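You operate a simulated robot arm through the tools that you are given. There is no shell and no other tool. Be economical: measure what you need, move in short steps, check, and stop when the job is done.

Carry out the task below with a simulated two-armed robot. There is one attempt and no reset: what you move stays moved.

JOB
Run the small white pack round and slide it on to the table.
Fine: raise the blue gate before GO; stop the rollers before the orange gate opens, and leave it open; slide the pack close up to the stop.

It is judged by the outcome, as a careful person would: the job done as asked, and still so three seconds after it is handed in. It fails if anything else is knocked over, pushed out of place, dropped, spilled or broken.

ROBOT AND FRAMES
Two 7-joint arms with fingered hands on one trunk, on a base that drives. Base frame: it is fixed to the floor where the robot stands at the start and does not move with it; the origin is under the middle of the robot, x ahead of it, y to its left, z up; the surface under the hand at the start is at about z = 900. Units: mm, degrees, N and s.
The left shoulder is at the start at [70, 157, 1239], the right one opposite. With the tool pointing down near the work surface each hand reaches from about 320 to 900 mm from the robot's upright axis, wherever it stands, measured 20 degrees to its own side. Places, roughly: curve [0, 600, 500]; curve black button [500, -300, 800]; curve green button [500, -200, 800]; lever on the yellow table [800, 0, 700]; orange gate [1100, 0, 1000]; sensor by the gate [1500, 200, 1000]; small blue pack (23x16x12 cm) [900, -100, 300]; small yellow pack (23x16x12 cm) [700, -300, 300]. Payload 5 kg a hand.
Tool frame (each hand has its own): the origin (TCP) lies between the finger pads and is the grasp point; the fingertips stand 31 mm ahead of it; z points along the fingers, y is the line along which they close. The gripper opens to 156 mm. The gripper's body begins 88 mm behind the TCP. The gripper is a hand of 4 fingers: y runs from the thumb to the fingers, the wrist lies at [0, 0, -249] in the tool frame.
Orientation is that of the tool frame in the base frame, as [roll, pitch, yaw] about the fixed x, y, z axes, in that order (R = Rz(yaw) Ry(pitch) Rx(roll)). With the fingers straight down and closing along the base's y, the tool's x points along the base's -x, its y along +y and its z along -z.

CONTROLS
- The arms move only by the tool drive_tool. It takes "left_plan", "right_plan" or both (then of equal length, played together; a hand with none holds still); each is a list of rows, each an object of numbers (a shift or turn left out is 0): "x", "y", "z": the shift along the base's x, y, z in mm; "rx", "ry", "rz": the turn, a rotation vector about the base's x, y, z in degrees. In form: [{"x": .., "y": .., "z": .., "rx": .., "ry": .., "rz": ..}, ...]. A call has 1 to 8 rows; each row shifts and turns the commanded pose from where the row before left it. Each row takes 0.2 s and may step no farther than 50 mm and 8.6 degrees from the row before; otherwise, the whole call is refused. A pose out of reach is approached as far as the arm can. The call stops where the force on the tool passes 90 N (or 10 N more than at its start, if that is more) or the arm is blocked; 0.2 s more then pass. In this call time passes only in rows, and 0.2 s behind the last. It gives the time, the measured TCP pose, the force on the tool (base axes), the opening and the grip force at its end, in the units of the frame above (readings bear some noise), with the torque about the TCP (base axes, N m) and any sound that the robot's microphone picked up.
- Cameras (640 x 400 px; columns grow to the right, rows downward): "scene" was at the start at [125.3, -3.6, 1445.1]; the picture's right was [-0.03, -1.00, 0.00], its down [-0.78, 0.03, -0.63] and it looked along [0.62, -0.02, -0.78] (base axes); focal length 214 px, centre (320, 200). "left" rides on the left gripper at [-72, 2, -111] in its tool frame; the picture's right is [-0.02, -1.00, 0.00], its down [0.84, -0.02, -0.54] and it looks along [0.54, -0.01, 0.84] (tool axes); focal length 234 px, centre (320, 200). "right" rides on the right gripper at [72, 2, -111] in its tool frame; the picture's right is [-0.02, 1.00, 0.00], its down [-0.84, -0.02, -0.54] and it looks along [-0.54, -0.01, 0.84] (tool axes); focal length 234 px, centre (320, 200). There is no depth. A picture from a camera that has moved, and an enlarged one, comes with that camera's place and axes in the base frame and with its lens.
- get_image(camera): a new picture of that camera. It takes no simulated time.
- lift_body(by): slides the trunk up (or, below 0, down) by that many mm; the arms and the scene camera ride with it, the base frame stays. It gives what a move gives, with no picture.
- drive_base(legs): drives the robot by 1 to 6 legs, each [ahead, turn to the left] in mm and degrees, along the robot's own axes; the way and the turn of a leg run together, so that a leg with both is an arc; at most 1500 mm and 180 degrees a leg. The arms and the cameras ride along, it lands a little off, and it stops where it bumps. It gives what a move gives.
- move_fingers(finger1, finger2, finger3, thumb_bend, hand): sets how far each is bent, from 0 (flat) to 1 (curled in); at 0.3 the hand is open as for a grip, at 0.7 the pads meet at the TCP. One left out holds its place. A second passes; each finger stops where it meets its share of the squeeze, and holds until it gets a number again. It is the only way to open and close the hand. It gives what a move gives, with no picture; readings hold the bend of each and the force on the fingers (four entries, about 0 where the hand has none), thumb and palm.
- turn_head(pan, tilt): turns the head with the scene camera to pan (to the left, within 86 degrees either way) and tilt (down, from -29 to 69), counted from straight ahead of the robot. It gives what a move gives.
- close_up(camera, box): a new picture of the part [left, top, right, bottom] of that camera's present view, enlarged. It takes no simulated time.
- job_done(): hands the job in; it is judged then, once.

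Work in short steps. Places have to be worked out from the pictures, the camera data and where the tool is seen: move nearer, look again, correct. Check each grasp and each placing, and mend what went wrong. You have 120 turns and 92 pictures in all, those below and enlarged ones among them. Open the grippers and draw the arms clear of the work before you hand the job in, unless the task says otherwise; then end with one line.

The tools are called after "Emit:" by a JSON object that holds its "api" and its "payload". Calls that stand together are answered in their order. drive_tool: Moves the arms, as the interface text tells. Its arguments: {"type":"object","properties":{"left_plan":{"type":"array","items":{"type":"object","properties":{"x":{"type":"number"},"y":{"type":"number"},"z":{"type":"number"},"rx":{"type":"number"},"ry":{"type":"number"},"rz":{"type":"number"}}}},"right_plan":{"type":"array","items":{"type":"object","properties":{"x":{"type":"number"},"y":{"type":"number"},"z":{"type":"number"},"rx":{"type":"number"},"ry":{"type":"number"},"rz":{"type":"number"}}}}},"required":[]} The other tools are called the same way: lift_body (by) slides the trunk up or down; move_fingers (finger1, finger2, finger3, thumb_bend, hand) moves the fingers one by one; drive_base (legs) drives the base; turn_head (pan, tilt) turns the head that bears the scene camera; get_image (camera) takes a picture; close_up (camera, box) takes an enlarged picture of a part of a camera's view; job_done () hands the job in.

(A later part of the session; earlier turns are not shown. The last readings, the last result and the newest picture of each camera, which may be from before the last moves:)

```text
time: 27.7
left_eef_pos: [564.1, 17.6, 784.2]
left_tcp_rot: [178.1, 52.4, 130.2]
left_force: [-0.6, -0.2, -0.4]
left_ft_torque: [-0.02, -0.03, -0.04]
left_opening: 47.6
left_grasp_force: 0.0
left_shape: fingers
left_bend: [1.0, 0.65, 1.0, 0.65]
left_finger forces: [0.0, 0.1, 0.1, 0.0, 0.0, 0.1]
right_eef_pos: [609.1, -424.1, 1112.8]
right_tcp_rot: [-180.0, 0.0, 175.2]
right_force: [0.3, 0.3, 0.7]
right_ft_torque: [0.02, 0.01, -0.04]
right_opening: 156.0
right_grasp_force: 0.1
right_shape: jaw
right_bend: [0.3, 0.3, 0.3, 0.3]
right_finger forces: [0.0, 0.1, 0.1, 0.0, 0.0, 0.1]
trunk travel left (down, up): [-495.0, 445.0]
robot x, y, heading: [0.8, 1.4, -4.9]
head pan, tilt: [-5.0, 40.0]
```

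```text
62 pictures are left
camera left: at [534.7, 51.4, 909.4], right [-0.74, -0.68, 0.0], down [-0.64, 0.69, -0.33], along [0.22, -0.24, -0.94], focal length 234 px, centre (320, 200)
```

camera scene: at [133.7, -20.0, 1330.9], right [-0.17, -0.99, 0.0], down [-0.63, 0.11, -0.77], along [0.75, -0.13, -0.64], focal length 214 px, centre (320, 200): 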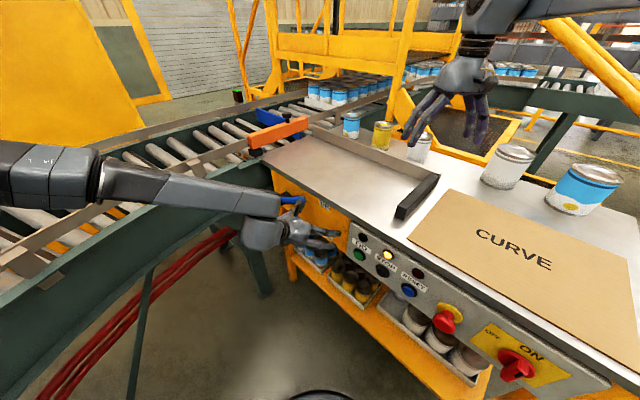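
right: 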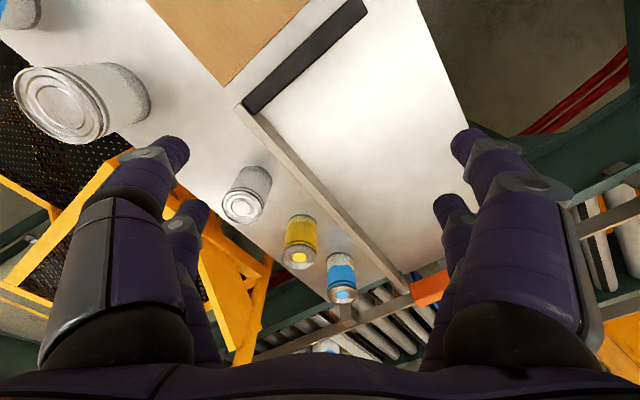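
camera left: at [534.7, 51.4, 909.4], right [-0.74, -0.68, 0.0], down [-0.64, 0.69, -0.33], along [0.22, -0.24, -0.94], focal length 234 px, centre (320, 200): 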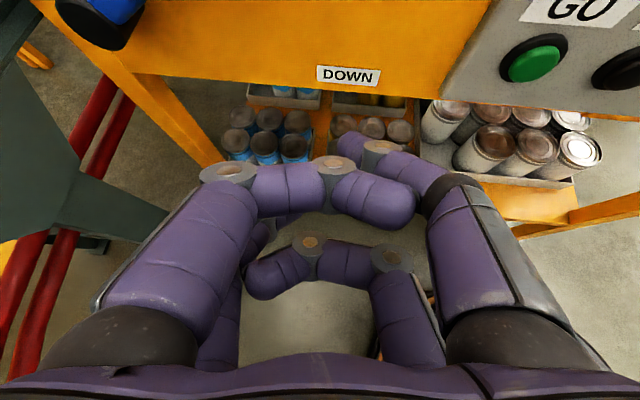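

I see two fingers on each side; finger 1 is the top-left one whose tip I can locate. I point with finger 1 only, lift a little for clearance, and swing the base to face the panel.

Emit:
{"api": "move_fingers", "payload": {"hand": "left", "finger1": 0.3, "finger2": 1, "finger3": 1, "thumb_bend": 1}}

Emit:
{"api": "lift_body", "payload": {"by": 120}}

Emit:
{"api": "drive_base", "payload": {"legs": [[0, -20], [-120, 0]]}}

Emit:
{"api": "turn_head", "payload": {"pan": 0, "tilt": 45}}

Emit:
{"api": "get_image", "payload": {"camera": "scene"}}

Emit:
{"api": "get_image", "payload": {"camera": "left"}}

```text
time: 28.7
left_eef_pos: [564.7, 18.4, 785.1]
left_tcp_rot: [178.2, 52.4, 130.2]
left_force: [0.7, 0.3, 0.4]
left_ft_torque: [0.02, 0.02, -0.02]
left_opening: 31.3
left_grasp_force: 0.1
left_shape: fingers
left_bend: [1.0, 0.87, 1.0, 0.94]
left_finger forces: [0.0, 0.0, 0.1, 0.0, 0.0, 0.0]
right_eef_pos: [609.8, -423.8, 1112.9]
right_tcp_rot: [-180.0, 0.0, 175.2]
right_force: [-0.3, -0.4, -0.5]
right_ft_torque: [0.02, -0.04, 0.0]
right_opening: 156.1
right_grasp_force: 0.0
right_shape: jaw
right_bend: [0.3, 0.3, 0.3, 0.3]
right_finger forces: [0.1, 0.0, 0.0, 0.0, 0.1, 0.0]
trunk travel left (down, up): [-495.0, 445.0]
robot x, y, heading: [-1.6, 1.8, -4.8]
head pan, tilt: [-5.0, 40.0]
```

```text
time: 30.2
left_eef_pos: [564.8, 18.7, 904.8]
left_tcp_rot: [178.1, 52.2, 130.3]
left_force: [-0.3, -0.8, 0.4]
left_ft_torque: [0.03, 0.02, -0.01]
left_opening: 31.5
left_grasp_force: 0.1
left_shape: fingers
left_bend: [1.0, 0.87, 1.0, 0.94]
left_finger forces: [0.1, 0.0, 0.1, 0.0, 0.0, 0.0]
right_eef_pos: [611.2, -424.7, 1233.2]
right_tcp_rot: [-180.0, 0.1, 175.2]
right_force: [0.2, -0.5, 0.7]
right_ft_torque: [0.0, 0.01, 0.0]
right_opening: 156.2
right_grasp_force: 0.0
right_shape: jaw
right_bend: [0.3, 0.3, 0.3, 0.3]
right_finger forces: [0.0, 0.1, 0.0, 0.1, 0.1, 0.0]
trunk travel left (down, up): [-615.0, 325.0]
robot x, y, heading: [-4.8, -2.7, -4.8]
head pan, tilt: [-5.0, 40.0]
```

```text
time: 32.5
left_eef_pos: [429.2, -125.7, 904.6]
left_tcp_rot: [178.0, 52.3, 110.5]
left_force: [-0.3, -0.9, -0.1]
left_ft_torque: [-0.02, 0.01, 0.0]
left_opening: 31.4
left_grasp_force: 0.0
left_shape: fingers
left_bend: [1.0, 0.87, 1.0, 0.94]
left_finger forces: [0.1, 0.1, 0.0, 0.0, 0.1, 0.0]
right_eef_pos: [320.7, -558.8, 1232.3]
right_tcp_rot: [180.0, -0.1, 155.2]
right_force: [-0.2, -0.3, -1.6]
right_ft_torque: [-0.02, -0.03, 0.0]
right_opening: 156.0
right_grasp_force: 0.0
right_shape: jaw
right_bend: [0.3, 0.3, 0.3, 0.3]
right_finger forces: [0.1, 0.0, 0.0, 0.0, 0.0, 0.1]
trunk travel left (down, up): [-615.0, 325.0]
robot x, y, heading: [-111.3, 52.3, -24.8]
head pan, tilt: [-5.0, 40.0]
```

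```text
time: 33.2
left_eef_pos: [428.7, -123.5, 904.8]
left_tcp_rot: [178.1, 52.3, 110.5]
left_force: [-1.3, 0.6, -0.7]
left_ft_torque: [0.0, -0.02, 0.02]
left_opening: 31.8
left_grasp_force: 0.2
left_shape: fingers
left_bend: [1.0, 0.87, 1.0, 0.94]
left_finger forces: [0.1, 0.0, 0.1, 0.0, 0.0, 0.0]
right_eef_pos: [318.8, -557.1, 1233.1]
right_tcp_rot: [-180.0, 0.0, 155.3]
right_force: [-0.4, 0.2, 0.3]
right_ft_torque: [-0.01, -0.02, -0.02]
right_opening: 156.1
right_grasp_force: 0.0
right_shape: jaw
right_bend: [0.3, 0.3, 0.3, 0.3]
right_finger forces: [0.0, 0.1, 0.0, 0.0, 0.0, 0.0]
trunk travel left (down, up): [-615.0, 325.0]
robot x, y, heading: [-107.7, 50.9, -24.9]
head pan, tilt: [0.0, 45.0]
```

```text
61 pictures are left
camera scene: at [9.6, -5.5, 1443.9], right [-0.42, -0.91, 0.0], down [-0.64, 0.3, -0.71], along [0.64, -0.3, -0.71], focal length 214 px, centre (320, 200)
```

scene: 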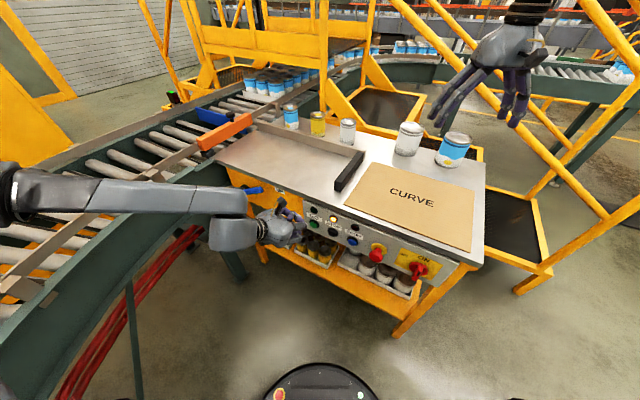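

```text
60 pictures are left
camera left: at [411.3, -83.5, 1029.7], right [-0.92, -0.39, 0.0], down [-0.36, 0.87, -0.33], along [0.13, -0.3, -0.94], focal length 234 px, centre (320, 200)
```

left: 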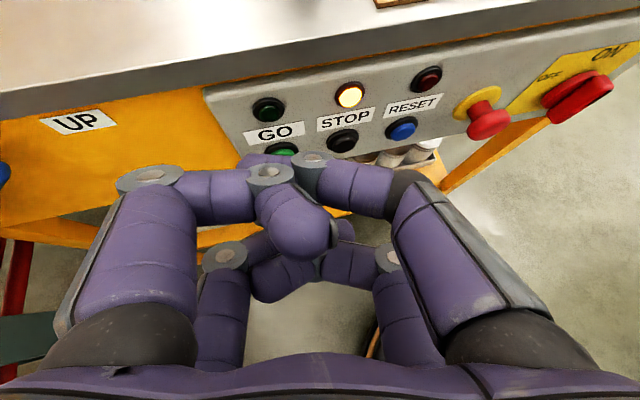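

Finger 1 got trapped by the others. I open the whole hand, then curl only the others.

Emit:
{"api": "move_fingers", "payload": {"hand": "left", "finger1": 0.3, "finger2": 0.3, "finger3": 0.3, "thumb_bend": 0.3}}

Emit:
{"api": "move_fingers", "payload": {"hand": "left", "finger2": 0.9, "finger3": 0.7, "thumb_bend": 0.7}}

Emit:
{"api": "get_image", "payload": {"camera": "left"}}

```text
time: 34.2
left_eef_pos: [428.0, -124.4, 903.8]
left_tcp_rot: [178.1, 52.3, 110.4]
left_force: [0.4, 0.5, 0.7]
left_ft_torque: [-0.01, 0.0, 0.02]
left_opening: 159.6
left_grasp_force: 0.1
left_shape: fingers
left_bend: [0.3, 0.3, 0.3, 0.3]
left_finger forces: [0.0, 0.0, 0.1, 0.0, 0.0, 0.1]
right_eef_pos: [319.5, -557.1, 1233.5]
right_tcp_rot: [-180.0, 0.0, 155.3]
right_force: [0.3, 0.8, 0.4]
right_ft_torque: [0.01, -0.04, -0.01]
right_opening: 155.6
right_grasp_force: 0.1
right_shape: jaw
right_bend: [0.3, 0.3, 0.3, 0.3]
right_finger forces: [0.1, 0.0, 0.0, 0.1, 0.1, 0.0]
trunk travel left (down, up): [-615.0, 325.0]
robot x, y, heading: [-107.8, 51.1, -25.0]
head pan, tilt: [0.0, 45.0]
```

```text
time: 35.2
left_eef_pos: [428.0, -125.2, 904.2]
left_tcp_rot: [178.1, 52.4, 110.4]
left_force: [0.3, -0.1, 0.4]
left_ft_torque: [-0.01, 0.03, 0.01]
left_opening: 81.9
left_grasp_force: 0.0
left_shape: fingers
left_bend: [0.3, 0.89, 0.68, 0.7]
left_finger forces: [0.1, 0.1, 0.0, 0.1, 0.0, 0.0]
right_eef_pos: [322.5, -557.5, 1232.3]
right_tcp_rot: [180.0, 0.1, 155.1]
right_force: [-0.3, -1.5, 0.1]
right_ft_torque: [-0.02, 0.03, -0.02]
right_opening: 155.8
right_grasp_force: 0.1
right_shape: jaw
right_bend: [0.3, 0.3, 0.3, 0.3]
right_finger forces: [0.0, 0.1, 0.0, 0.0, 0.0, 0.0]
trunk travel left (down, up): [-615.0, 325.0]
robot x, y, heading: [-108.7, 46.2, -24.8]
head pan, tilt: [0.0, 45.0]
```

```text
59 pictures are left
camera left: at [411.8, -83.9, 1029.3], right [-0.92, -0.39, 0.0], down [-0.36, 0.87, -0.33], along [0.13, -0.3, -0.94], focal length 234 px, centre (320, 200)
```

left: 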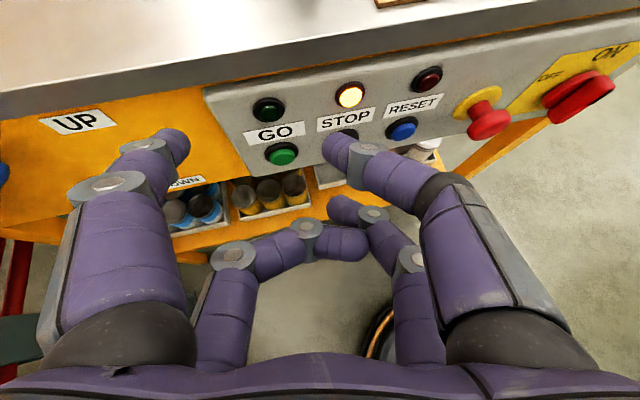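

The GO button works out at (518,-211,758) from two views. I yaw the hand so the thumb side stays well back from the panel, set the tip in front of GO, and go down with the trunk.

Emit:
{"api": "drive_tool", "payload": {"left_plan": [{"x": -10, "y": -6, "rz": -7.5}, {"x": -11, "y": -7, "rz": -7.5}]}}

Emit:
{"api": "lift_body", "payload": {"by": -140}}

Emit:
{"api": "get_image", "payload": {"camera": "left"}}

Emit:
{"api": "get_image", "payload": {"camera": "scene"}}

```text
time: 35.8
left_eef_pos: [405.8, -139.2, 904.5]
left_tcp_rot: [178.1, 52.2, 95.3]
left_force: [-0.9, -0.7, -0.6]
left_ft_torque: [0.01, 0.01, 0.0]
left_opening: 82.1
left_grasp_force: 0.1
left_shape: fingers
left_bend: [0.3, 0.89, 0.68, 0.7]
left_finger forces: [0.0, 0.1, 0.0, 0.0, 0.0, 0.0]
right_eef_pos: [319.8, -559.1, 1231.8]
right_tcp_rot: [179.9, 0.0, 155.2]
right_force: [-0.5, 0.0, -0.5]
right_ft_torque: [0.01, 0.01, -0.02]
right_opening: 155.8
right_grasp_force: 0.0
right_shape: jaw
right_bend: [0.3, 0.3, 0.3, 0.3]
right_finger forces: [0.1, 0.0, 0.0, 0.0, 0.0, 0.0]
trunk travel left (down, up): [-615.0, 325.0]
robot x, y, heading: [-107.3, 47.7, -24.6]
head pan, tilt: [0.0, 45.0]
```

```text
time: 37.4
left_eef_pos: [406.8, -137.6, 764.9]
left_tcp_rot: [178.1, 52.3, 95.4]
left_force: [-0.7, 0.1, -1.1]
left_ft_torque: [0.03, -0.01, -0.03]
left_opening: 81.9
left_grasp_force: 0.2
left_shape: fingers
left_bend: [0.3, 0.9, 0.68, 0.7]
left_finger forces: [0.1, 0.1, 0.1, 0.1, 0.0, 0.1]
right_eef_pos: [319.7, -556.9, 1092.4]
right_tcp_rot: [-179.9, 0.0, 155.2]
right_force: [0.8, 0.1, 1.0]
right_ft_torque: [-0.05, -0.03, -0.02]
right_opening: 155.9
right_grasp_force: 0.0
right_shape: jaw
right_bend: [0.3, 0.3, 0.3, 0.3]
right_finger forces: [0.0, 0.0, 0.0, 0.0, 0.0, 0.0]
trunk travel left (down, up): [-475.0, 465.0]
robot x, y, heading: [-110.5, 48.7, -24.7]
head pan, tilt: [0.0, 45.0]
```

```text
58 pictures are left
camera left: at [401.7, -93.7, 890.0], right [-0.99, -0.13, 0.0], down [-0.13, 0.94, -0.33], along [0.05, -0.33, -0.94], focal length 234 px, centre (320, 200)
```

left: 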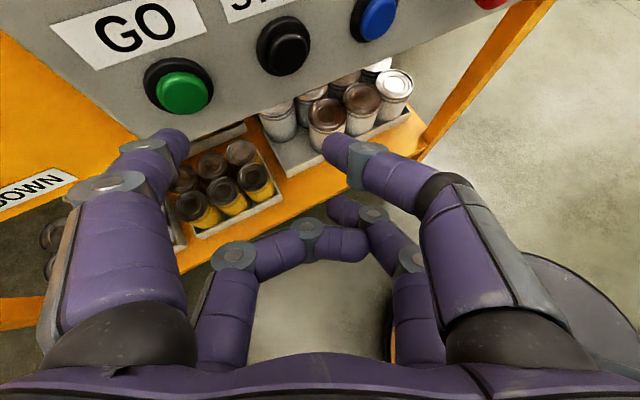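

```text
57 pictures are left
camera scene: at [10.1, -6.0, 1303.9], right [-0.42, -0.91, 0.0], down [-0.64, 0.3, -0.71], along [0.64, -0.3, -0.71], focal length 214 px, centre (320, 200)
```

scene: 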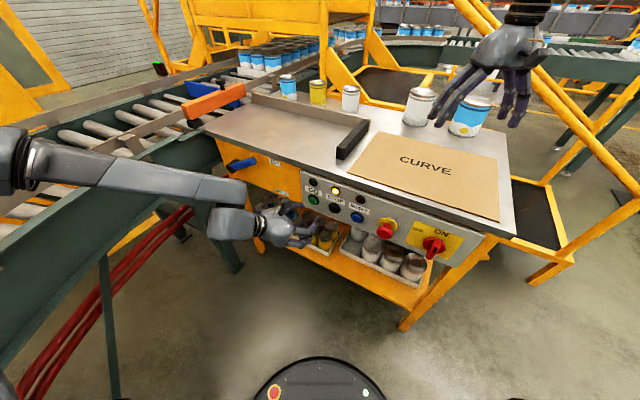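

GO again resolves to (520,-210,756), and my finger tip is about 50 mm in front of it at z≈767. I push in towards it.

Emit:
{"api": "drive_tool", "payload": {"left_plan": [{"x": 6, "y": -8, "z": -3}, {"x": 6, "y": -8, "z": -3}, {"x": 6, "y": -8, "z": -3}, {"x": 6, "y": -8}]}}

Emit:
{"api": "get_image", "payload": {"camera": "left"}}

```text
time: 38.4
left_eef_pos: [431.3, -169.5, 756.0]
left_tcp_rot: [178.1, 52.2, 95.4]
left_force: [0.5, -0.1, -0.2]
left_ft_torque: [0.0, -0.02, 0.03]
left_opening: 82.1
left_grasp_force: 0.1
left_shape: fingers
left_bend: [0.3, 0.9, 0.68, 0.7]
left_finger forces: [0.2, 0.0, 0.0, 0.1, 0.1, 0.1]
right_eef_pos: [320.1, -557.9, 1092.7]
right_tcp_rot: [-180.0, 0.0, 155.1]
right_force: [0.1, 0.9, 0.2]
right_ft_torque: [0.01, 0.0, 0.04]
right_opening: 155.9
right_grasp_force: 0.1
right_shape: jaw
right_bend: [0.3, 0.3, 0.3, 0.3]
right_finger forces: [0.0, 0.0, 0.0, 0.0, 0.0, 0.0]
trunk travel left (down, up): [-475.0, 465.0]
robot x, y, heading: [-108.9, 50.1, -24.7]
head pan, tilt: [0.0, 45.0]
```

```text
56 pictures are left
camera left: at [425.4, -126.5, 880.7], right [-0.99, -0.13, 0.0], down [-0.13, 0.94, -0.33], along [0.05, -0.33, -0.94], focal length 234 px, centre (320, 200)
```

left: 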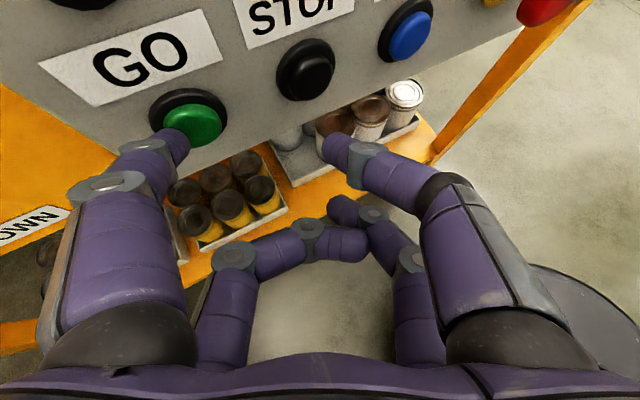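

The tip is at the button's left edge; I shift about 8 mm right and press on.

Emit:
{"api": "drive_tool", "payload": {"left_plan": [{"x": -7, "y": -5, "z": 3}, {"x": 5, "y": -7}, {"x": 4, "y": -5}, {"x": 3, "y": -4}]}}

Emit:
{"api": "get_image", "payload": {"camera": "left"}}

```text
time: 39.4
left_eef_pos: [430.9, -183.3, 758.5]
left_tcp_rot: [178.4, 52.2, 95.9]
left_force: [-32.3, 62.6, 8.5]
left_ft_torque: [-0.58, -1.13, 5.54]
left_opening: 85.5
left_grasp_force: 39.6
left_shape: fingers
left_bend: [0.22, 0.9, 0.68, 0.7]
left_finger forces: [80.0, 0.0, 0.0, 0.0, 0.1, 0.0]
right_eef_pos: [315.8, -551.5, 1098.4]
right_tcp_rot: [-179.7, 0.2, 155.2]
right_force: [-0.9, 0.2, 0.1]
right_ft_torque: [0.01, -0.04, 0.03]
right_opening: 155.9
right_grasp_force: 0.0
right_shape: jaw
right_bend: [0.3, 0.3, 0.3, 0.3]
right_finger forces: [0.1, 0.0, 0.1, 0.1, 0.0, 0.0]
trunk travel left (down, up): [-475.0, 465.0]
robot x, y, heading: [-106.3, 54.3, -24.3]
head pan, tilt: [0.0, 45.0]
heard: click
```

```text
55 pictures are left
camera left: at [425.8, -139.6, 883.1], right [-0.99, -0.14, 0.0], down [-0.13, 0.94, -0.33], along [0.04, -0.33, -0.94], focal length 234 px, centre (320, 200)
```

left: 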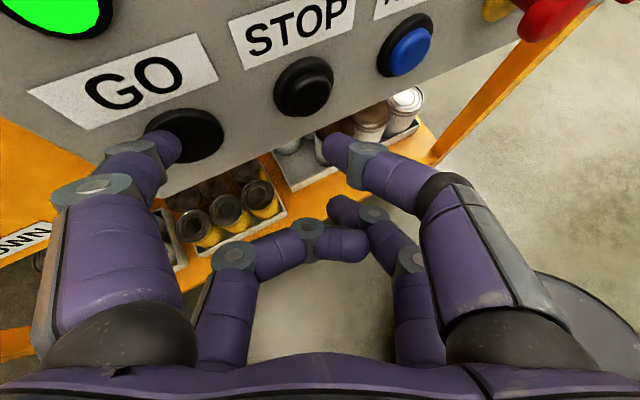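

Click heard and the GO lamp glows green. I draw back off the button and watch the conveyor.

Emit:
{"api": "drive_tool", "payload": {"left_plan": [{"x": -12, "y": 16}, {"x": -18, "y": 24}]}}

Emit:
{"api": "turn_head", "payload": {"pan": 20, "tilt": 25}}

Emit:
{"api": "get_image", "payload": {"camera": "scene"}}

```text
time: 40.0
left_eef_pos: [406.7, -149.6, 760.7]
left_tcp_rot: [177.8, 52.6, 95.0]
left_force: [0.7, 0.2, 0.8]
left_ft_torque: [-0.01, -0.03, 0.03]
left_opening: 82.8
left_grasp_force: 0.0
left_shape: fingers
left_bend: [0.3, 0.9, 0.68, 0.7]
left_finger forces: [0.0, 0.1, 0.1, 0.0, 0.0, 0.1]
right_eef_pos: [319.1, -554.0, 1094.7]
right_tcp_rot: [-179.7, 0.2, 155.5]
right_force: [-0.6, 0.1, 0.9]
right_ft_torque: [-0.07, 0.03, 0.02]
right_opening: 156.1
right_grasp_force: 0.1
right_shape: jaw
right_bend: [0.3, 0.3, 0.3, 0.3]
right_finger forces: [0.0, 0.0, 0.1, 0.0, 0.0, 0.1]
trunk travel left (down, up): [-475.0, 465.0]
robot x, y, heading: [-108.4, 49.7, -24.8]
head pan, tilt: [0.0, 45.0]
```

```text
time: 40.9
left_eef_pos: [407.2, -152.2, 758.6]
left_tcp_rot: [178.1, 52.3, 95.4]
left_force: [0.3, -0.5, 0.2]
left_ft_torque: [-0.01, -0.01, 0.02]
left_opening: 82.7
left_grasp_force: 0.0
left_shape: fingers
left_bend: [0.3, 0.9, 0.68, 0.7]
left_finger forces: [0.0, 0.0, 0.0, 0.0, 0.0, 0.0]
right_eef_pos: [320.4, -558.2, 1091.9]
right_tcp_rot: [180.0, 0.1, 155.2]
right_force: [0.7, 0.3, -0.6]
right_ft_torque: [0.0, 0.01, -0.02]
right_opening: 155.9
right_grasp_force: 0.0
right_shape: jaw
right_bend: [0.3, 0.3, 0.3, 0.3]
right_finger forces: [0.0, 0.0, 0.1, 0.0, 0.0, 0.1]
trunk travel left (down, up): [-475.0, 465.0]
robot x, y, heading: [-110.8, 52.8, -24.8]
head pan, tilt: [20.0, 25.0]
```

```text
54 pictures are left
camera scene: at [28.2, 20.0, 1334.3], right [-0.08, -1.0, 0.0], down [-0.42, 0.04, -0.91], along [0.9, -0.08, -0.42], focal length 214 px, centre (320, 200)
```

scene: 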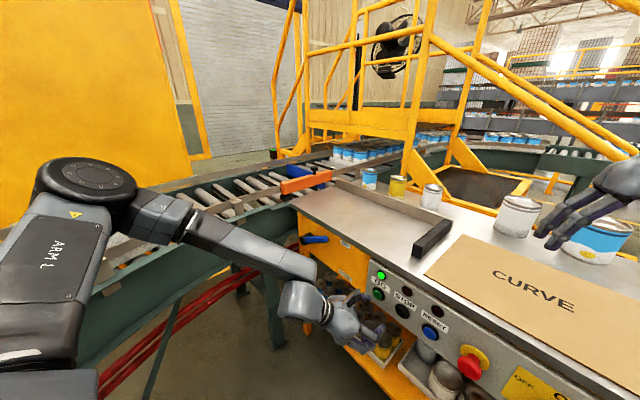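

The GO lamp is green and the rollers run. I set the finger ready in front of STOP (79 mm to the right) while the pack travels.

Emit:
{"api": "drive_tool", "payload": {"left_plan": [{"x": -20, "y": -12, "z": 0}, {"x": -20, "y": -12}, {"x": -20, "y": -12}]}}

Emit:
{"api": "get_image", "payload": {"camera": "left"}}

Emit:
{"api": "get_image", "payload": {"camera": "scene"}}

```text
time: 41.7
left_eef_pos: [345.6, -187.3, 758.4]
left_tcp_rot: [178.0, 52.3, 95.3]
left_force: [-0.3, -0.3, -0.5]
left_ft_torque: [-0.01, 0.02, -0.01]
left_opening: 82.4
left_grasp_force: 0.0
left_shape: fingers
left_bend: [0.3, 0.9, 0.68, 0.7]
left_finger forces: [0.1, 0.0, 0.0, 0.0, 0.0, 0.1]
right_eef_pos: [320.5, -557.3, 1092.4]
right_tcp_rot: [180.0, 0.0, 155.2]
right_force: [0.2, -0.4, 0.6]
right_ft_torque: [-0.02, -0.02, 0.02]
right_opening: 155.8
right_grasp_force: 0.0
right_shape: jaw
right_bend: [0.3, 0.3, 0.3, 0.3]
right_finger forces: [0.1, 0.0, 0.1, 0.0, 0.0, 0.0]
trunk travel left (down, up): [-475.0, 465.0]
robot x, y, heading: [-109.2, 48.9, -24.8]
head pan, tilt: [20.0, 25.0]
```

```text
53 pictures are left
camera left: at [340.7, -143.2, 883.8], right [-0.99, -0.13, 0.0], down [-0.13, 0.94, -0.33], along [0.05, -0.33, -0.94], focal length 234 px, centre (320, 200)
```

left: 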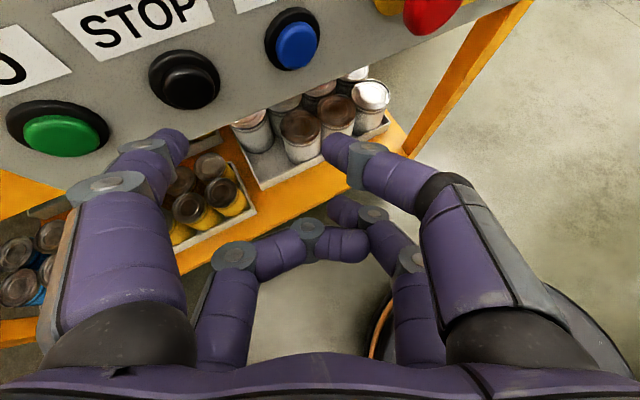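

```text
52 pictures are left
camera scene: at [28.2, 20.0, 1334.3], right [-0.08, -1.0, 0.0], down [-0.42, 0.04, -0.91], along [0.9, -0.07, -0.42], focal length 214 px, centre (320, 200)
```

scene: 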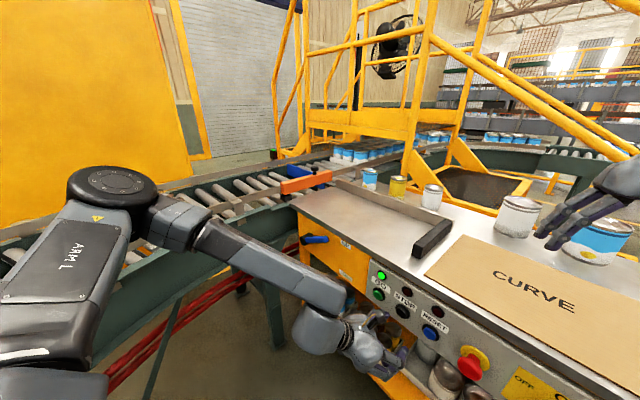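

The pack is still near my elbow in view. I hold still and let time pass, then look.

Emit:
{"api": "drive_tool", "payload": {"left_plan": [{"z": 0}, {"z": 0}, {"z": 0}, {"z": 0}, {"z": 0}, {"z": 0}, {"z": 0}, {"z": 0}]}}

Emit:
{"api": "get_image", "payload": {"camera": "scene"}}

```text
time: 43.5
left_eef_pos: [346.6, -186.3, 758.9]
left_tcp_rot: [178.1, 52.3, 95.5]
left_force: [0.0, 0.3, 0.1]
left_ft_torque: [0.03, -0.02, 0.0]
left_opening: 82.6
left_grasp_force: 0.1
left_shape: fingers
left_bend: [0.3, 0.9, 0.68, 0.7]
left_finger forces: [0.0, 0.0, 0.0, 0.0, 0.0, 0.0]
right_eef_pos: [320.1, -557.7, 1091.9]
right_tcp_rot: [-179.9, 0.1, 155.2]
right_force: [-0.3, 0.1, -0.4]
right_ft_torque: [0.01, 0.02, -0.01]
right_opening: 156.1
right_grasp_force: 0.0
right_shape: jaw
right_bend: [0.3, 0.3, 0.3, 0.3]
right_finger forces: [0.0, 0.0, 0.1, 0.0, 0.0, 0.1]
trunk travel left (down, up): [-475.0, 465.0]
robot x, y, heading: [-106.7, 51.8, -25.1]
head pan, tilt: [20.0, 25.0]
```

```text
51 pictures are left
camera scene: at [28.3, 20.4, 1334.4], right [-0.08, -1.0, 0.0], down [-0.42, 0.04, -0.91], along [0.9, -0.08, -0.42], focal length 214 px, centre (320, 200)
```

scene: 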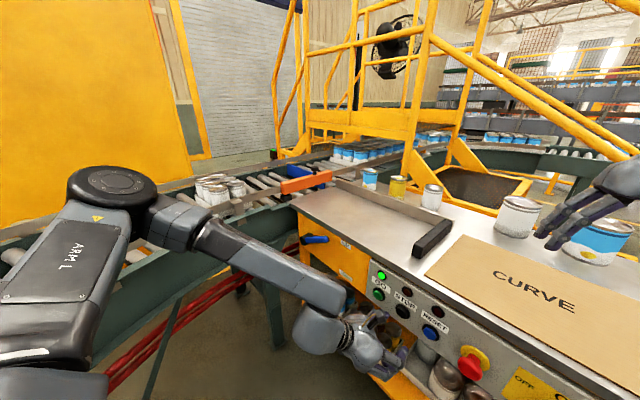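

The pack is coming past my elbow towards the gate. I wait two more seconds.

Emit:
{"api": "drive_tool", "payload": {"left_plan": [{"z": 0}, {"z": 0}, {"z": 0}, {"z": 0}, {"z": 0}, {"z": 0}, {"z": 0}, {"z": 0}]}}

Emit:
{"api": "close_up", "payload": {"camera": "scene", "box": [190, 120, 390, 245]}}

```text
time: 45.3
left_eef_pos: [346.3, -186.6, 758.3]
left_tcp_rot: [178.2, 52.3, 95.4]
left_force: [0.0, 0.7, -0.1]
left_ft_torque: [0.0, 0.01, 0.0]
left_opening: 82.5
left_grasp_force: 0.0
left_shape: fingers
left_bend: [0.3, 0.9, 0.68, 0.7]
left_finger forces: [0.0, 0.0, 0.0, 0.0, 0.0, 0.0]
right_eef_pos: [320.1, -557.3, 1093.0]
right_tcp_rot: [-180.0, 0.0, 155.3]
right_force: [-0.4, 0.3, 0.1]
right_ft_torque: [0.01, -0.01, -0.04]
right_opening: 155.9
right_grasp_force: 0.1
right_shape: jaw
right_bend: [0.3, 0.3, 0.3, 0.3]
right_finger forces: [0.0, 0.0, 0.1, 0.1, 0.0, 0.1]
trunk travel left (down, up): [-475.0, 465.0]
robot x, y, heading: [-106.5, 50.5, -24.8]
head pan, tilt: [20.0, 25.0]
```

```text
3.20 times, centred on (290, 182) of scene
camera zoom: at [28.3, 20.4, 1334.4], right [-0.08, -1.0, 0.0], down [-0.42, 0.04, -0.91], along [0.9, -0.08, -0.42], focal length 686 px, centre (416, 256)
```

zoom: 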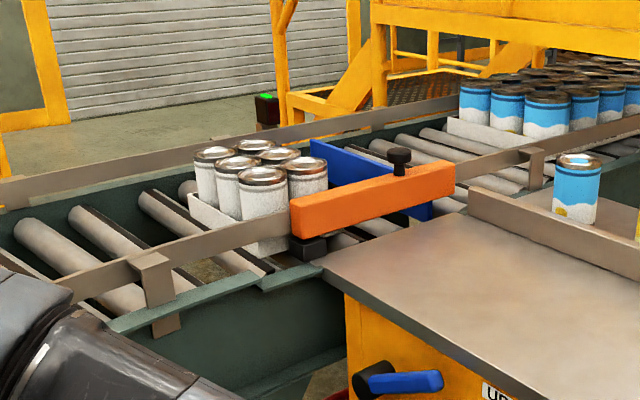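

The pack is nearly at the blue gate. I bring the finger close to STOP meanwhile, without touching.

Emit:
{"api": "drive_tool", "payload": {"left_plan": [{"x": -10, "y": -7}, {"x": 6, "y": -8}, {"x": 6, "y": -8}, {"x": 6, "y": -8}, {"z": 0}, {"z": 0}, {"z": 0}, {"z": 0}]}}

Emit:
{"api": "close_up", "payload": {"camera": "scene", "box": [190, 120, 390, 245]}}

Emit:
{"api": "get_image", "payload": {"camera": "left"}}

```text
time: 47.1
left_eef_pos: [353.8, -217.3, 758.3]
left_tcp_rot: [178.1, 52.3, 95.5]
left_force: [-0.3, 0.5, 0.9]
left_ft_torque: [-0.01, -0.01, 0.01]
left_opening: 82.4
left_grasp_force: 0.1
left_shape: fingers
left_bend: [0.3, 0.9, 0.68, 0.7]
left_finger forces: [0.1, 0.0, 0.0, 0.0, 0.1, 0.0]
right_eef_pos: [319.8, -557.2, 1092.5]
right_tcp_rot: [180.0, 0.1, 155.2]
right_force: [-0.1, -0.7, -0.3]
right_ft_torque: [0.03, -0.02, -0.02]
right_opening: 156.2
right_grasp_force: 0.1
right_shape: jaw
right_bend: [0.3, 0.3, 0.3, 0.3]
right_finger forces: [0.0, 0.1, 0.1, 0.1, 0.0, 0.0]
trunk travel left (down, up): [-475.0, 465.0]
robot x, y, heading: [-111.0, 55.2, -25.1]
head pan, tilt: [20.0, 25.0]
```

```text
3.20 times, centred on (290, 182) of scene
camera zoom: at [28.3, 20.4, 1334.4], right [-0.08, -1.0, 0.0], down [-0.42, 0.04, -0.91], along [0.9, -0.08, -0.42], focal length 686 px, centre (416, 256)
```

zoom: 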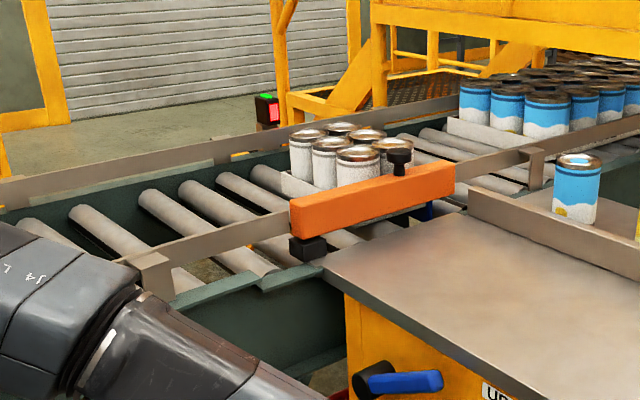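

```text
48 pictures are left
camera left: at [348.7, -173.6, 883.9], right [-0.99, -0.13, 0.0], down [-0.13, 0.94, -0.33], along [0.05, -0.33, -0.94], focal length 234 px, centre (320, 200)
```

left: 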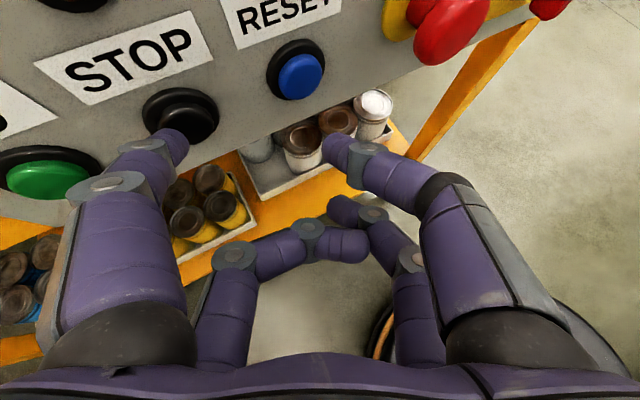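

The sensor shows red and the pack is up at the blue gate. I press STOP now.

Emit:
{"api": "drive_tool", "payload": {"left_plan": [{"x": -5, "y": -4, "z": 2}, {"x": 6, "y": -8}, {"x": 5, "y": -7}, {"x": 4, "y": -5}, {"x": 3, "y": -4}]}}

Emit:
{"api": "get_image", "payload": {"camera": "left"}}

```text
time: 48.3
left_eef_pos: [358.6, -236.9, 759.4]
left_tcp_rot: [178.8, 52.1, 95.9]
left_force: [-39.6, 78.0, 7.6]
left_ft_torque: [-0.67, -0.96, 6.73]
left_opening: 83.1
left_grasp_force: 42.6
left_shape: fingers
left_bend: [0.23, 0.9, 0.68, 0.7]
left_finger forces: [85.9, 0.1, 0.0, 0.1, 0.0, 0.1]
right_eef_pos: [315.3, -549.4, 1098.9]
right_tcp_rot: [-179.7, 0.3, 155.2]
right_force: [1.1, -0.9, -0.3]
right_ft_torque: [0.0, -0.03, 0.02]
right_opening: 156.1
right_grasp_force: 0.1
right_shape: jaw
right_bend: [0.3, 0.3, 0.3, 0.3]
right_finger forces: [0.0, 0.0, 0.0, 0.0, 0.0, 0.1]
trunk travel left (down, up): [-475.0, 465.0]
robot x, y, heading: [-109.6, 48.8, -24.9]
head pan, tilt: [20.0, 25.0]
heard: click
```

```text
47 pictures are left
camera left: at [354.0, -192.3, 885.0], right [-0.99, -0.13, 0.01], down [-0.13, 0.94, -0.33], along [0.04, -0.33, -0.94], focal length 234 px, centre (320, 200)
```

left: 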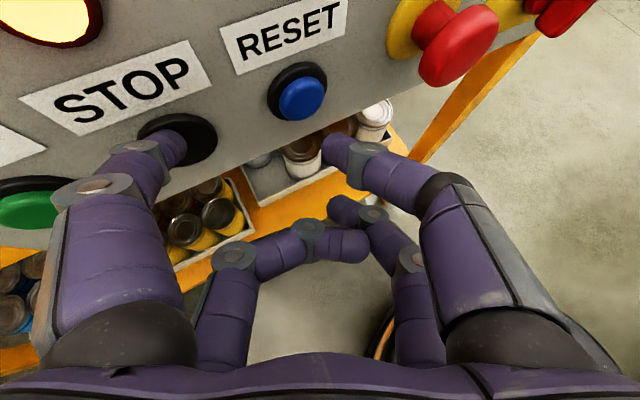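

The STOP lamp lights amber. I back off, open the hand, raise the trunk, and take a look at the orange gate.

Emit:
{"api": "drive_tool", "payload": {"left_plan": [{"x": -18, "y": 24}, {"x": -24, "y": 32}, {"x": -24, "y": 32}]}}

Emit:
{"api": "move_fingers", "payload": {"hand": "left", "finger1": 0.3, "finger2": 0.3, "finger3": 0.3, "thumb_bend": 0.3}}

Emit:
{"api": "lift_body", "payload": {"by": 300}}

Emit:
{"api": "turn_head", "payload": {"pan": 25, "tilt": 40}}

Emit:
{"api": "get_image", "payload": {"camera": "scene"}}

Emit:
{"api": "close_up", "payload": {"camera": "scene", "box": [240, 70, 400, 170]}}

```text
time: 49.1
left_eef_pos: [302.2, -158.9, 762.0]
left_tcp_rot: [177.8, 52.4, 95.2]
left_force: [0.4, -0.1, 0.7]
left_ft_torque: [-0.01, -0.01, 0.02]
left_opening: 82.1
left_grasp_force: 0.0
left_shape: fingers
left_bend: [0.3, 0.9, 0.67, 0.7]
left_finger forces: [0.0, 0.0, 0.1, 0.0, 0.1, 0.0]
right_eef_pos: [321.4, -558.6, 1091.6]
right_tcp_rot: [180.0, 0.0, 155.2]
right_force: [0.4, 0.2, 0.6]
right_ft_torque: [0.04, -0.03, -0.01]
right_opening: 156.0
right_grasp_force: 0.1
right_shape: jaw
right_bend: [0.3, 0.3, 0.3, 0.3]
right_finger forces: [0.1, 0.0, 0.0, 0.1, 0.1, 0.0]
trunk travel left (down, up): [-475.0, 465.0]
robot x, y, heading: [-109.3, 53.6, -24.6]
head pan, tilt: [20.0, 25.0]
```

```text
time: 50.1
left_eef_pos: [301.6, -158.7, 762.5]
left_tcp_rot: [178.0, 52.3, 95.5]
left_force: [0.2, 0.1, 0.7]
left_ft_torque: [0.03, 0.01, 0.0]
left_opening: 159.9
left_grasp_force: 0.1
left_shape: fingers
left_bend: [0.3, 0.3, 0.3, 0.3]
left_finger forces: [0.0, 0.1, 0.0, 0.0, 0.0, 0.0]
right_eef_pos: [319.8, -557.1, 1092.7]
right_tcp_rot: [-180.0, 0.1, 155.2]
right_force: [0.3, -0.8, 0.2]
right_ft_torque: [0.04, 0.01, 0.02]
right_opening: 156.0
right_grasp_force: 0.0
right_shape: jaw
right_bend: [0.3, 0.3, 0.3, 0.3]
right_finger forces: [0.0, 0.1, 0.1, 0.0, 0.1, 0.0]
trunk travel left (down, up): [-475.0, 465.0]
robot x, y, heading: [-109.9, 51.9, -24.9]
head pan, tilt: [20.0, 25.0]
```

```text
time: 53.1
left_eef_pos: [302.0, -158.8, 1061.6]
left_tcp_rot: [178.1, 52.2, 95.4]
left_force: [0.5, 1.6, 0.2]
left_ft_torque: [0.02, 0.0, -0.01]
left_opening: 160.1
left_grasp_force: 0.1
left_shape: fingers
left_bend: [0.3, 0.3, 0.3, 0.3]
left_finger forces: [0.0, 0.1, 0.0, 0.0, 0.1, 0.1]
right_eef_pos: [321.7, -557.1, 1392.6]
right_tcp_rot: [-179.9, -0.1, 155.2]
right_force: [0.3, -0.3, -0.1]
right_ft_torque: [-0.01, -0.03, -0.03]
right_opening: 156.0
right_grasp_force: 0.0
right_shape: jaw
right_bend: [0.3, 0.3, 0.3, 0.3]
right_finger forces: [0.1, 0.0, 0.1, 0.0, 0.0, 0.0]
trunk travel left (down, up): [-775.0, 165.0]
robot x, y, heading: [-110.8, 48.6, -24.8]
head pan, tilt: [20.0, 25.0]
```

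```text
time: 53.8
left_eef_pos: [301.0, -158.5, 1062.3]
left_tcp_rot: [178.1, 52.3, 95.4]
left_force: [-0.6, -0.3, 0.3]
left_ft_torque: [-0.02, -0.01, 0.0]
left_opening: 159.8
left_grasp_force: 0.1
left_shape: fingers
left_bend: [0.3, 0.3, 0.3, 0.3]
left_finger forces: [0.1, 0.1, 0.0, 0.0, 0.1, 0.0]
right_eef_pos: [320.3, -557.1, 1392.4]
right_tcp_rot: [-180.0, 0.0, 155.3]
right_force: [1.0, 0.6, -0.3]
right_ft_torque: [-0.02, -0.04, 0.04]
right_opening: 156.0
right_grasp_force: 0.0
right_shape: jaw
right_bend: [0.3, 0.3, 0.3, 0.3]
right_finger forces: [0.0, 0.0, 0.0, 0.0, 0.1, 0.0]
trunk travel left (down, up): [-775.0, 165.0]
robot x, y, heading: [-107.2, 52.3, -24.9]
head pan, tilt: [25.0, 40.0]
```

```text
46 pictures are left
camera scene: at [21.7, 28.5, 1611.1], right [0.0, -1.0, 0.0], down [-0.64, 0.0, -0.77], along [0.77, 0.0, -0.64], focal length 214 px, centre (320, 200)
```

scene: 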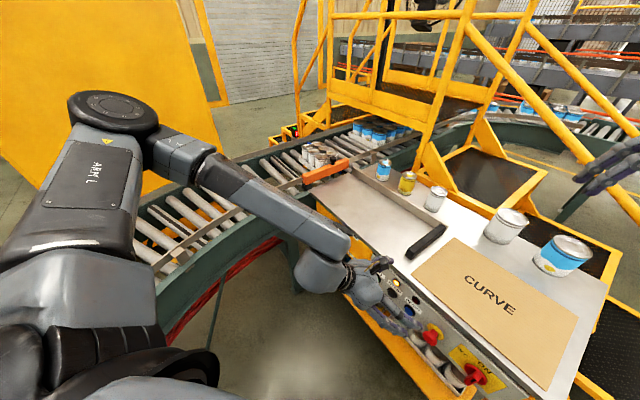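

```text
4.00 times, centred on (320, 120) of scene
camera zoom: at [21.7, 28.5, 1611.1], right [0.0, -1.0, 0.0], down [-0.64, 0.0, -0.77], along [0.77, 0.0, -0.64], focal length 858 px, centre (320, 520)
```

zoom: 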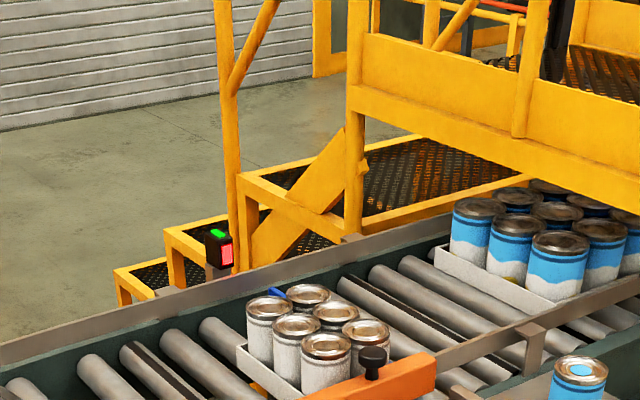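

The pack stands behind the orange gate against the blue gate. I look closer at the gate with its black knob and end block.

Emit:
{"api": "close_up", "payload": {"camera": "scene", "box": [285, 140, 365, 190]}}

```text
8.00 times, centred on (325, 165) of scene
camera zoom: at [21.7, 28.5, 1611.1], right [0.0, -1.0, 0.0], down [-0.64, 0.0, -0.77], along [0.77, 0.0, -0.64], focal length 1716 px, centre (280, 480)
```

zoom: 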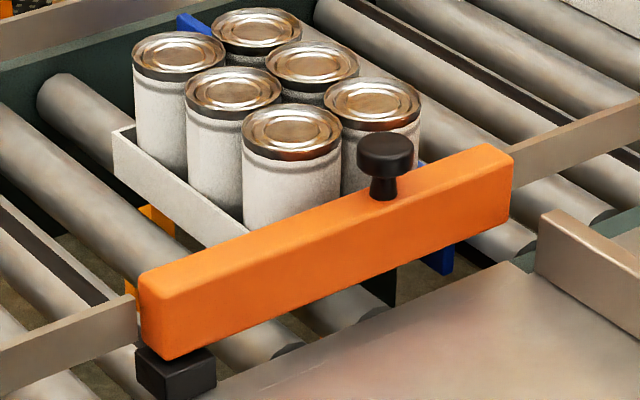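

The black block at the near end looks like the hinge and the knob the handle, about 200 mm from it, so the gate should swing out over the table. I tuck the right arm in, then drive closer to about (300,60).

Emit:
{"api": "drive_tool", "payload": {"right_plan": [{"x": -40, "y": 20}, {"x": -40, "y": 20}, {"x": -40, "y": 20}, {"x": -40, "y": 20}]}}

Emit:
{"api": "drive_base", "payload": {"legs": [[0, 25], [300, 0]]}}

Emit:
{"api": "get_image", "payload": {"camera": "scene"}}

```text
time: 54.8
left_eef_pos: [297.9, -156.3, 1063.7]
left_tcp_rot: [177.9, 52.4, 95.2]
left_force: [-0.6, 0.2, 0.4]
left_ft_torque: [0.0, -0.02, 0.03]
left_opening: 159.8
left_grasp_force: 0.0
left_shape: fingers
left_bend: [0.3, 0.3, 0.3, 0.3]
left_finger forces: [0.0, 0.0, 0.0, 0.0, 0.0, 0.0]
right_eef_pos: [155.7, -476.0, 1393.3]
right_tcp_rot: [-180.0, 0.1, 155.2]
right_force: [-0.5, 0.7, -0.3]
right_ft_torque: [-0.01, -0.04, 0.0]
right_opening: 155.8
right_grasp_force: 0.1
right_shape: jaw
right_bend: [0.3, 0.3, 0.3, 0.3]
right_finger forces: [0.0, 0.0, 0.1, 0.0, 0.0, 0.0]
trunk travel left (down, up): [-775.0, 165.0]
robot x, y, heading: [-106.9, 51.3, -24.7]
head pan, tilt: [25.0, 40.0]
```

```text
time: 58.2
left_eef_pos: [650.4, 33.1, 1062.5]
left_tcp_rot: [178.1, 52.3, 120.2]
left_force: [-0.9, -0.2, -0.3]
left_ft_torque: [0.04, 0.01, 0.01]
left_opening: 159.8
left_grasp_force: 0.0
left_shape: fingers
left_bend: [0.3, 0.3, 0.3, 0.3]
left_finger forces: [0.0, 0.0, 0.1, 0.0, 0.0, 0.1]
right_eef_pos: [659.2, -315.3, 1393.2]
right_tcp_rot: [-180.0, 0.1, -179.9]
right_force: [-1.6, 0.2, -0.2]
right_ft_torque: [-0.05, -0.05, -0.03]
right_opening: 155.9
right_grasp_force: 0.0
right_shape: jaw
right_bend: [0.3, 0.3, 0.3, 0.3]
right_finger forces: [0.1, 0.0, 0.1, 0.0, 0.0, 0.0]
trunk travel left (down, up): [-775.0, 165.0]
robot x, y, heading: [196.6, 48.3, 0.4]
head pan, tilt: [25.0, 40.0]
```

```text
43 pictures are left
camera scene: at [318.3, 85.1, 1611.3], right [0.43, -0.9, 0.0], down [-0.58, -0.27, -0.77], along [0.69, 0.33, -0.64], focal length 214 px, centre (320, 200)
```

scene: 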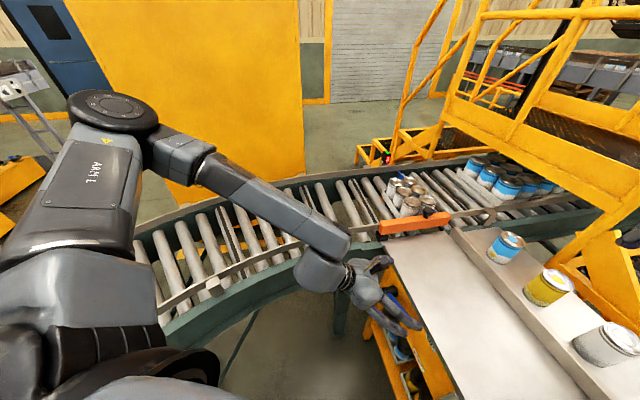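

I drive another 100 mm and triangulate the gate knob and pack from here.

Emit:
{"api": "drive_base", "payload": {"legs": [[100, 0]]}}

Emit:
{"api": "close_up", "payload": {"camera": "scene", "box": [340, 130, 500, 230]}}

```text
time: 59.3
left_eef_pos: [750.4, 35.0, 1062.8]
left_tcp_rot: [177.9, 52.5, 120.1]
left_force: [0.0, -1.0, 0.4]
left_ft_torque: [-0.03, -0.02, 0.0]
left_opening: 160.1
left_grasp_force: 0.0
left_shape: fingers
left_bend: [0.3, 0.3, 0.3, 0.3]
left_finger forces: [0.1, 0.1, 0.1, 0.0, 0.0, 0.1]
right_eef_pos: [757.7, -314.6, 1393.2]
right_tcp_rot: [-180.0, 0.2, -179.7]
right_force: [-0.9, 0.2, -1.0]
right_ft_torque: [0.02, -0.05, 0.04]
right_opening: 155.7
right_grasp_force: 0.0
right_shape: jaw
right_bend: [0.3, 0.3, 0.3, 0.3]
right_finger forces: [0.0, 0.1, 0.1, 0.0, 0.0, 0.0]
trunk travel left (down, up): [-775.0, 165.0]
robot x, y, heading: [295.4, 52.8, 0.3]
head pan, tilt: [25.0, 40.0]
```

```text
4.00 times, centred on (420, 180) of scene
camera zoom: at [416.4, 86.0, 1611.6], right [0.43, -0.9, 0.0], down [-0.58, -0.27, -0.77], along [0.69, 0.33, -0.64], focal length 858 px, centre (-80, 280)
```

zoom: 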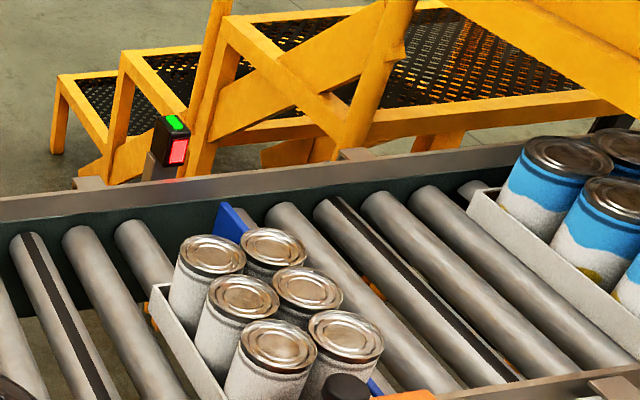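

The knob top triangulates to (1077,-38,1030) and the pack centre to e-axis ≈981, i.e. about (1194,43). I turn the left hand to point down while rising, then yaw it so that it closes along the gate's length.

Emit:
{"api": "drive_tool", "payload": {"left_plan": [{"rx": 6.5, "ry": 3.75, "z": 20}, {"rx": 6.5, "ry": 3.75, "z": 20}, {"rx": 6.5, "ry": 3.75, "z": 20}, {"rx": 6.5, "ry": 3.75, "z": 20}, {"rx": 6.5, "ry": 3.75, "z": 20}, {"rx": 6.5, "ry": 3.75, "z": 20}, {"rx": 6.5, "ry": 3.75, "z": 20}]}}

Emit:
{"api": "drive_tool", "payload": {"left_plan": [{"rz": 8, "x": 15}, {"rz": 8, "x": 15}, {"rz": 8, "x": 15}, {"rz": 8, "x": 15}, {"rz": 8, "x": 15}, {"rz": 8, "x": 15}, {"rz": 8, "x": 15}, {"rz": 8, "x": 15}]}}

Emit:
{"api": "drive_tool", "payload": {"left_plan": [{"rz": 8, "x": 30, "y": -10}, {"rz": 8, "x": 30, "y": -10}, {"rz": 8, "x": 30, "y": -10}, {"rz": 8, "x": 30, "y": -10}]}}

```text
time: 60.9
left_eef_pos: [753.4, 46.9, 1202.1]
left_tcp_rot: [178.0, -0.3, 120.3]
left_force: [0.9, -0.5, -0.1]
left_ft_torque: [0.0, 0.01, -0.01]
left_opening: 160.1
left_grasp_force: 0.1
left_shape: fingers
left_bend: [0.3, 0.3, 0.3, 0.3]
left_finger forces: [0.0, 0.0, 0.0, 0.1, 0.0, 0.0]
left hand out of reach, approached as far as the arm can: row 7
right_eef_pos: [763.5, -313.2, 1391.4]
right_tcp_rot: [-180.0, -0.1, -179.7]
right_force: [-0.5, -0.2, -0.1]
right_ft_torque: [0.02, 0.01, 0.03]
right_opening: 156.0
right_grasp_force: 0.2
right_shape: jaw
right_bend: [0.3, 0.3, 0.3, 0.3]
right_finger forces: [0.0, 0.0, 0.0, 0.0, 0.0, 0.1]
trunk travel left (down, up): [-775.0, 165.0]
robot x, y, heading: [294.2, 52.5, 0.2]
head pan, tilt: [25.0, 40.0]
```

```text
time: 62.7
left_eef_pos: [854.0, 91.8, 1208.8]
left_tcp_rot: [178.0, -0.2, -175.7]
left_force: [0.5, 0.4, 0.3]
left_ft_torque: [0.02, 0.0, -0.03]
left_opening: 159.9
left_grasp_force: 0.0
left_shape: fingers
left_bend: [0.3, 0.3, 0.3, 0.3]
left_finger forces: [0.0, 0.0, 0.0, 0.0, 0.1, 0.0]
left hand out of reach, approached as far as the arm can: row 1, 2, 3, 4, 5, 6, 7, 8
right_eef_pos: [763.2, -312.7, 1392.5]
right_tcp_rot: [-179.9, 0.1, -179.8]
right_force: [0.7, -0.5, -0.4]
right_ft_torque: [-0.01, 0.02, -0.01]
right_opening: 156.0
right_grasp_force: 0.1
right_shape: jaw
right_bend: [0.3, 0.3, 0.3, 0.3]
right_finger forces: [0.1, 0.1, 0.0, 0.0, 0.0, 0.1]
trunk travel left (down, up): [-775.0, 165.0]
robot x, y, heading: [292.2, 49.8, 0.4]
head pan, tilt: [25.0, 40.0]
```

```text
time: 63.7
left_eef_pos: [915.0, 131.4, 1217.7]
left_tcp_rot: [178.0, -0.3, -143.7]
left_force: [0.7, 0.8, 0.3]
left_ft_torque: [0.01, 0.01, -0.03]
left_opening: 160.2
left_grasp_force: 0.1
left_shape: fingers
left_bend: [0.3, 0.3, 0.3, 0.3]
left_finger forces: [0.0, 0.0, 0.0, 0.1, 0.0, 0.0]
left hand out of reach, approached as far as the arm can: row 1, 2, 3, 4
right_eef_pos: [762.5, -313.4, 1392.3]
right_tcp_rot: [-180.0, 0.0, -179.9]
right_force: [0.0, 0.3, 0.0]
right_ft_torque: [-0.03, -0.02, 0.0]
right_opening: 155.9
right_grasp_force: 0.0
right_shape: jaw
right_bend: [0.3, 0.3, 0.3, 0.3]
right_finger forces: [0.0, 0.0, 0.1, 0.1, 0.1, 0.1]
trunk travel left (down, up): [-775.0, 165.0]
robot x, y, heading: [301.2, 51.2, 0.4]
head pan, tilt: [25.0, 40.0]
```

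The hand tends to its own left, so I turn the base about 18° to the right to put the knob on the left hand's natural line.

Emit:
{"api": "drive_base", "payload": {"legs": [[0, -18]]}}

Emit:
{"api": "drive_tool", "payload": {"left_plan": [{"rz": 6, "x": 40, "y": 15, "z": -10}, {"rz": 6, "x": 40, "y": 15, "z": -10}, {"rz": 6, "x": 30, "y": 15, "z": -20}]}}

```text
time: 65.1
left_eef_pos: [909.8, -63.7, 1217.4]
left_tcp_rot: [178.0, -0.3, -161.9]
left_force: [1.0, 0.5, -0.5]
left_ft_torque: [0.0, 0.0, 0.0]
left_opening: 160.1
left_grasp_force: 0.1
left_shape: fingers
left_bend: [0.3, 0.3, 0.3, 0.3]
left_finger forces: [0.0, 0.0, 0.0, 0.0, 0.0, 0.0]
right_eef_pos: [626.2, -440.9, 1392.1]
right_tcp_rot: [-179.9, -0.1, 162.0]
right_force: [0.5, 0.3, 0.6]
right_ft_torque: [-0.05, 0.03, -0.01]
right_opening: 156.0
right_grasp_force: 0.1
right_shape: jaw
right_bend: [0.3, 0.3, 0.3, 0.3]
right_finger forces: [0.0, 0.0, 0.0, 0.0, 0.0, 0.0]
trunk travel left (down, up): [-775.0, 165.0]
robot x, y, heading: [293.5, 49.5, -18.1]
head pan, tilt: [25.0, 40.0]
```

```text
time: 65.9
left_eef_pos: [1009.5, -5.1, 1180.3]
left_tcp_rot: [178.2, -0.1, -143.9]
left_force: [1.1, 0.8, 0.7]
left_ft_torque: [0.01, 0.0, 0.01]
left_opening: 160.1
left_grasp_force: 0.0
left_shape: fingers
left_bend: [0.3, 0.3, 0.3, 0.3]
left_finger forces: [0.0, 0.0, 0.0, 0.0, 0.1, 0.1]
left hand out of reach, approached as far as the arm can: row 1, 2, 3
right_eef_pos: [624.6, -440.6, 1391.1]
right_tcp_rot: [-180.0, 0.0, 161.9]
right_force: [0.1, -0.4, 0.2]
right_ft_torque: [-0.03, 0.0, 0.01]
right_opening: 156.0
right_grasp_force: 0.0
right_shape: jaw
right_bend: [0.3, 0.3, 0.3, 0.3]
right_finger forces: [0.0, 0.1, 0.0, 0.0, 0.0, 0.1]
trunk travel left (down, up): [-775.0, 165.0]
robot x, y, heading: [295.7, 52.4, -17.8]
head pan, tilt: [25.0, 40.0]
```

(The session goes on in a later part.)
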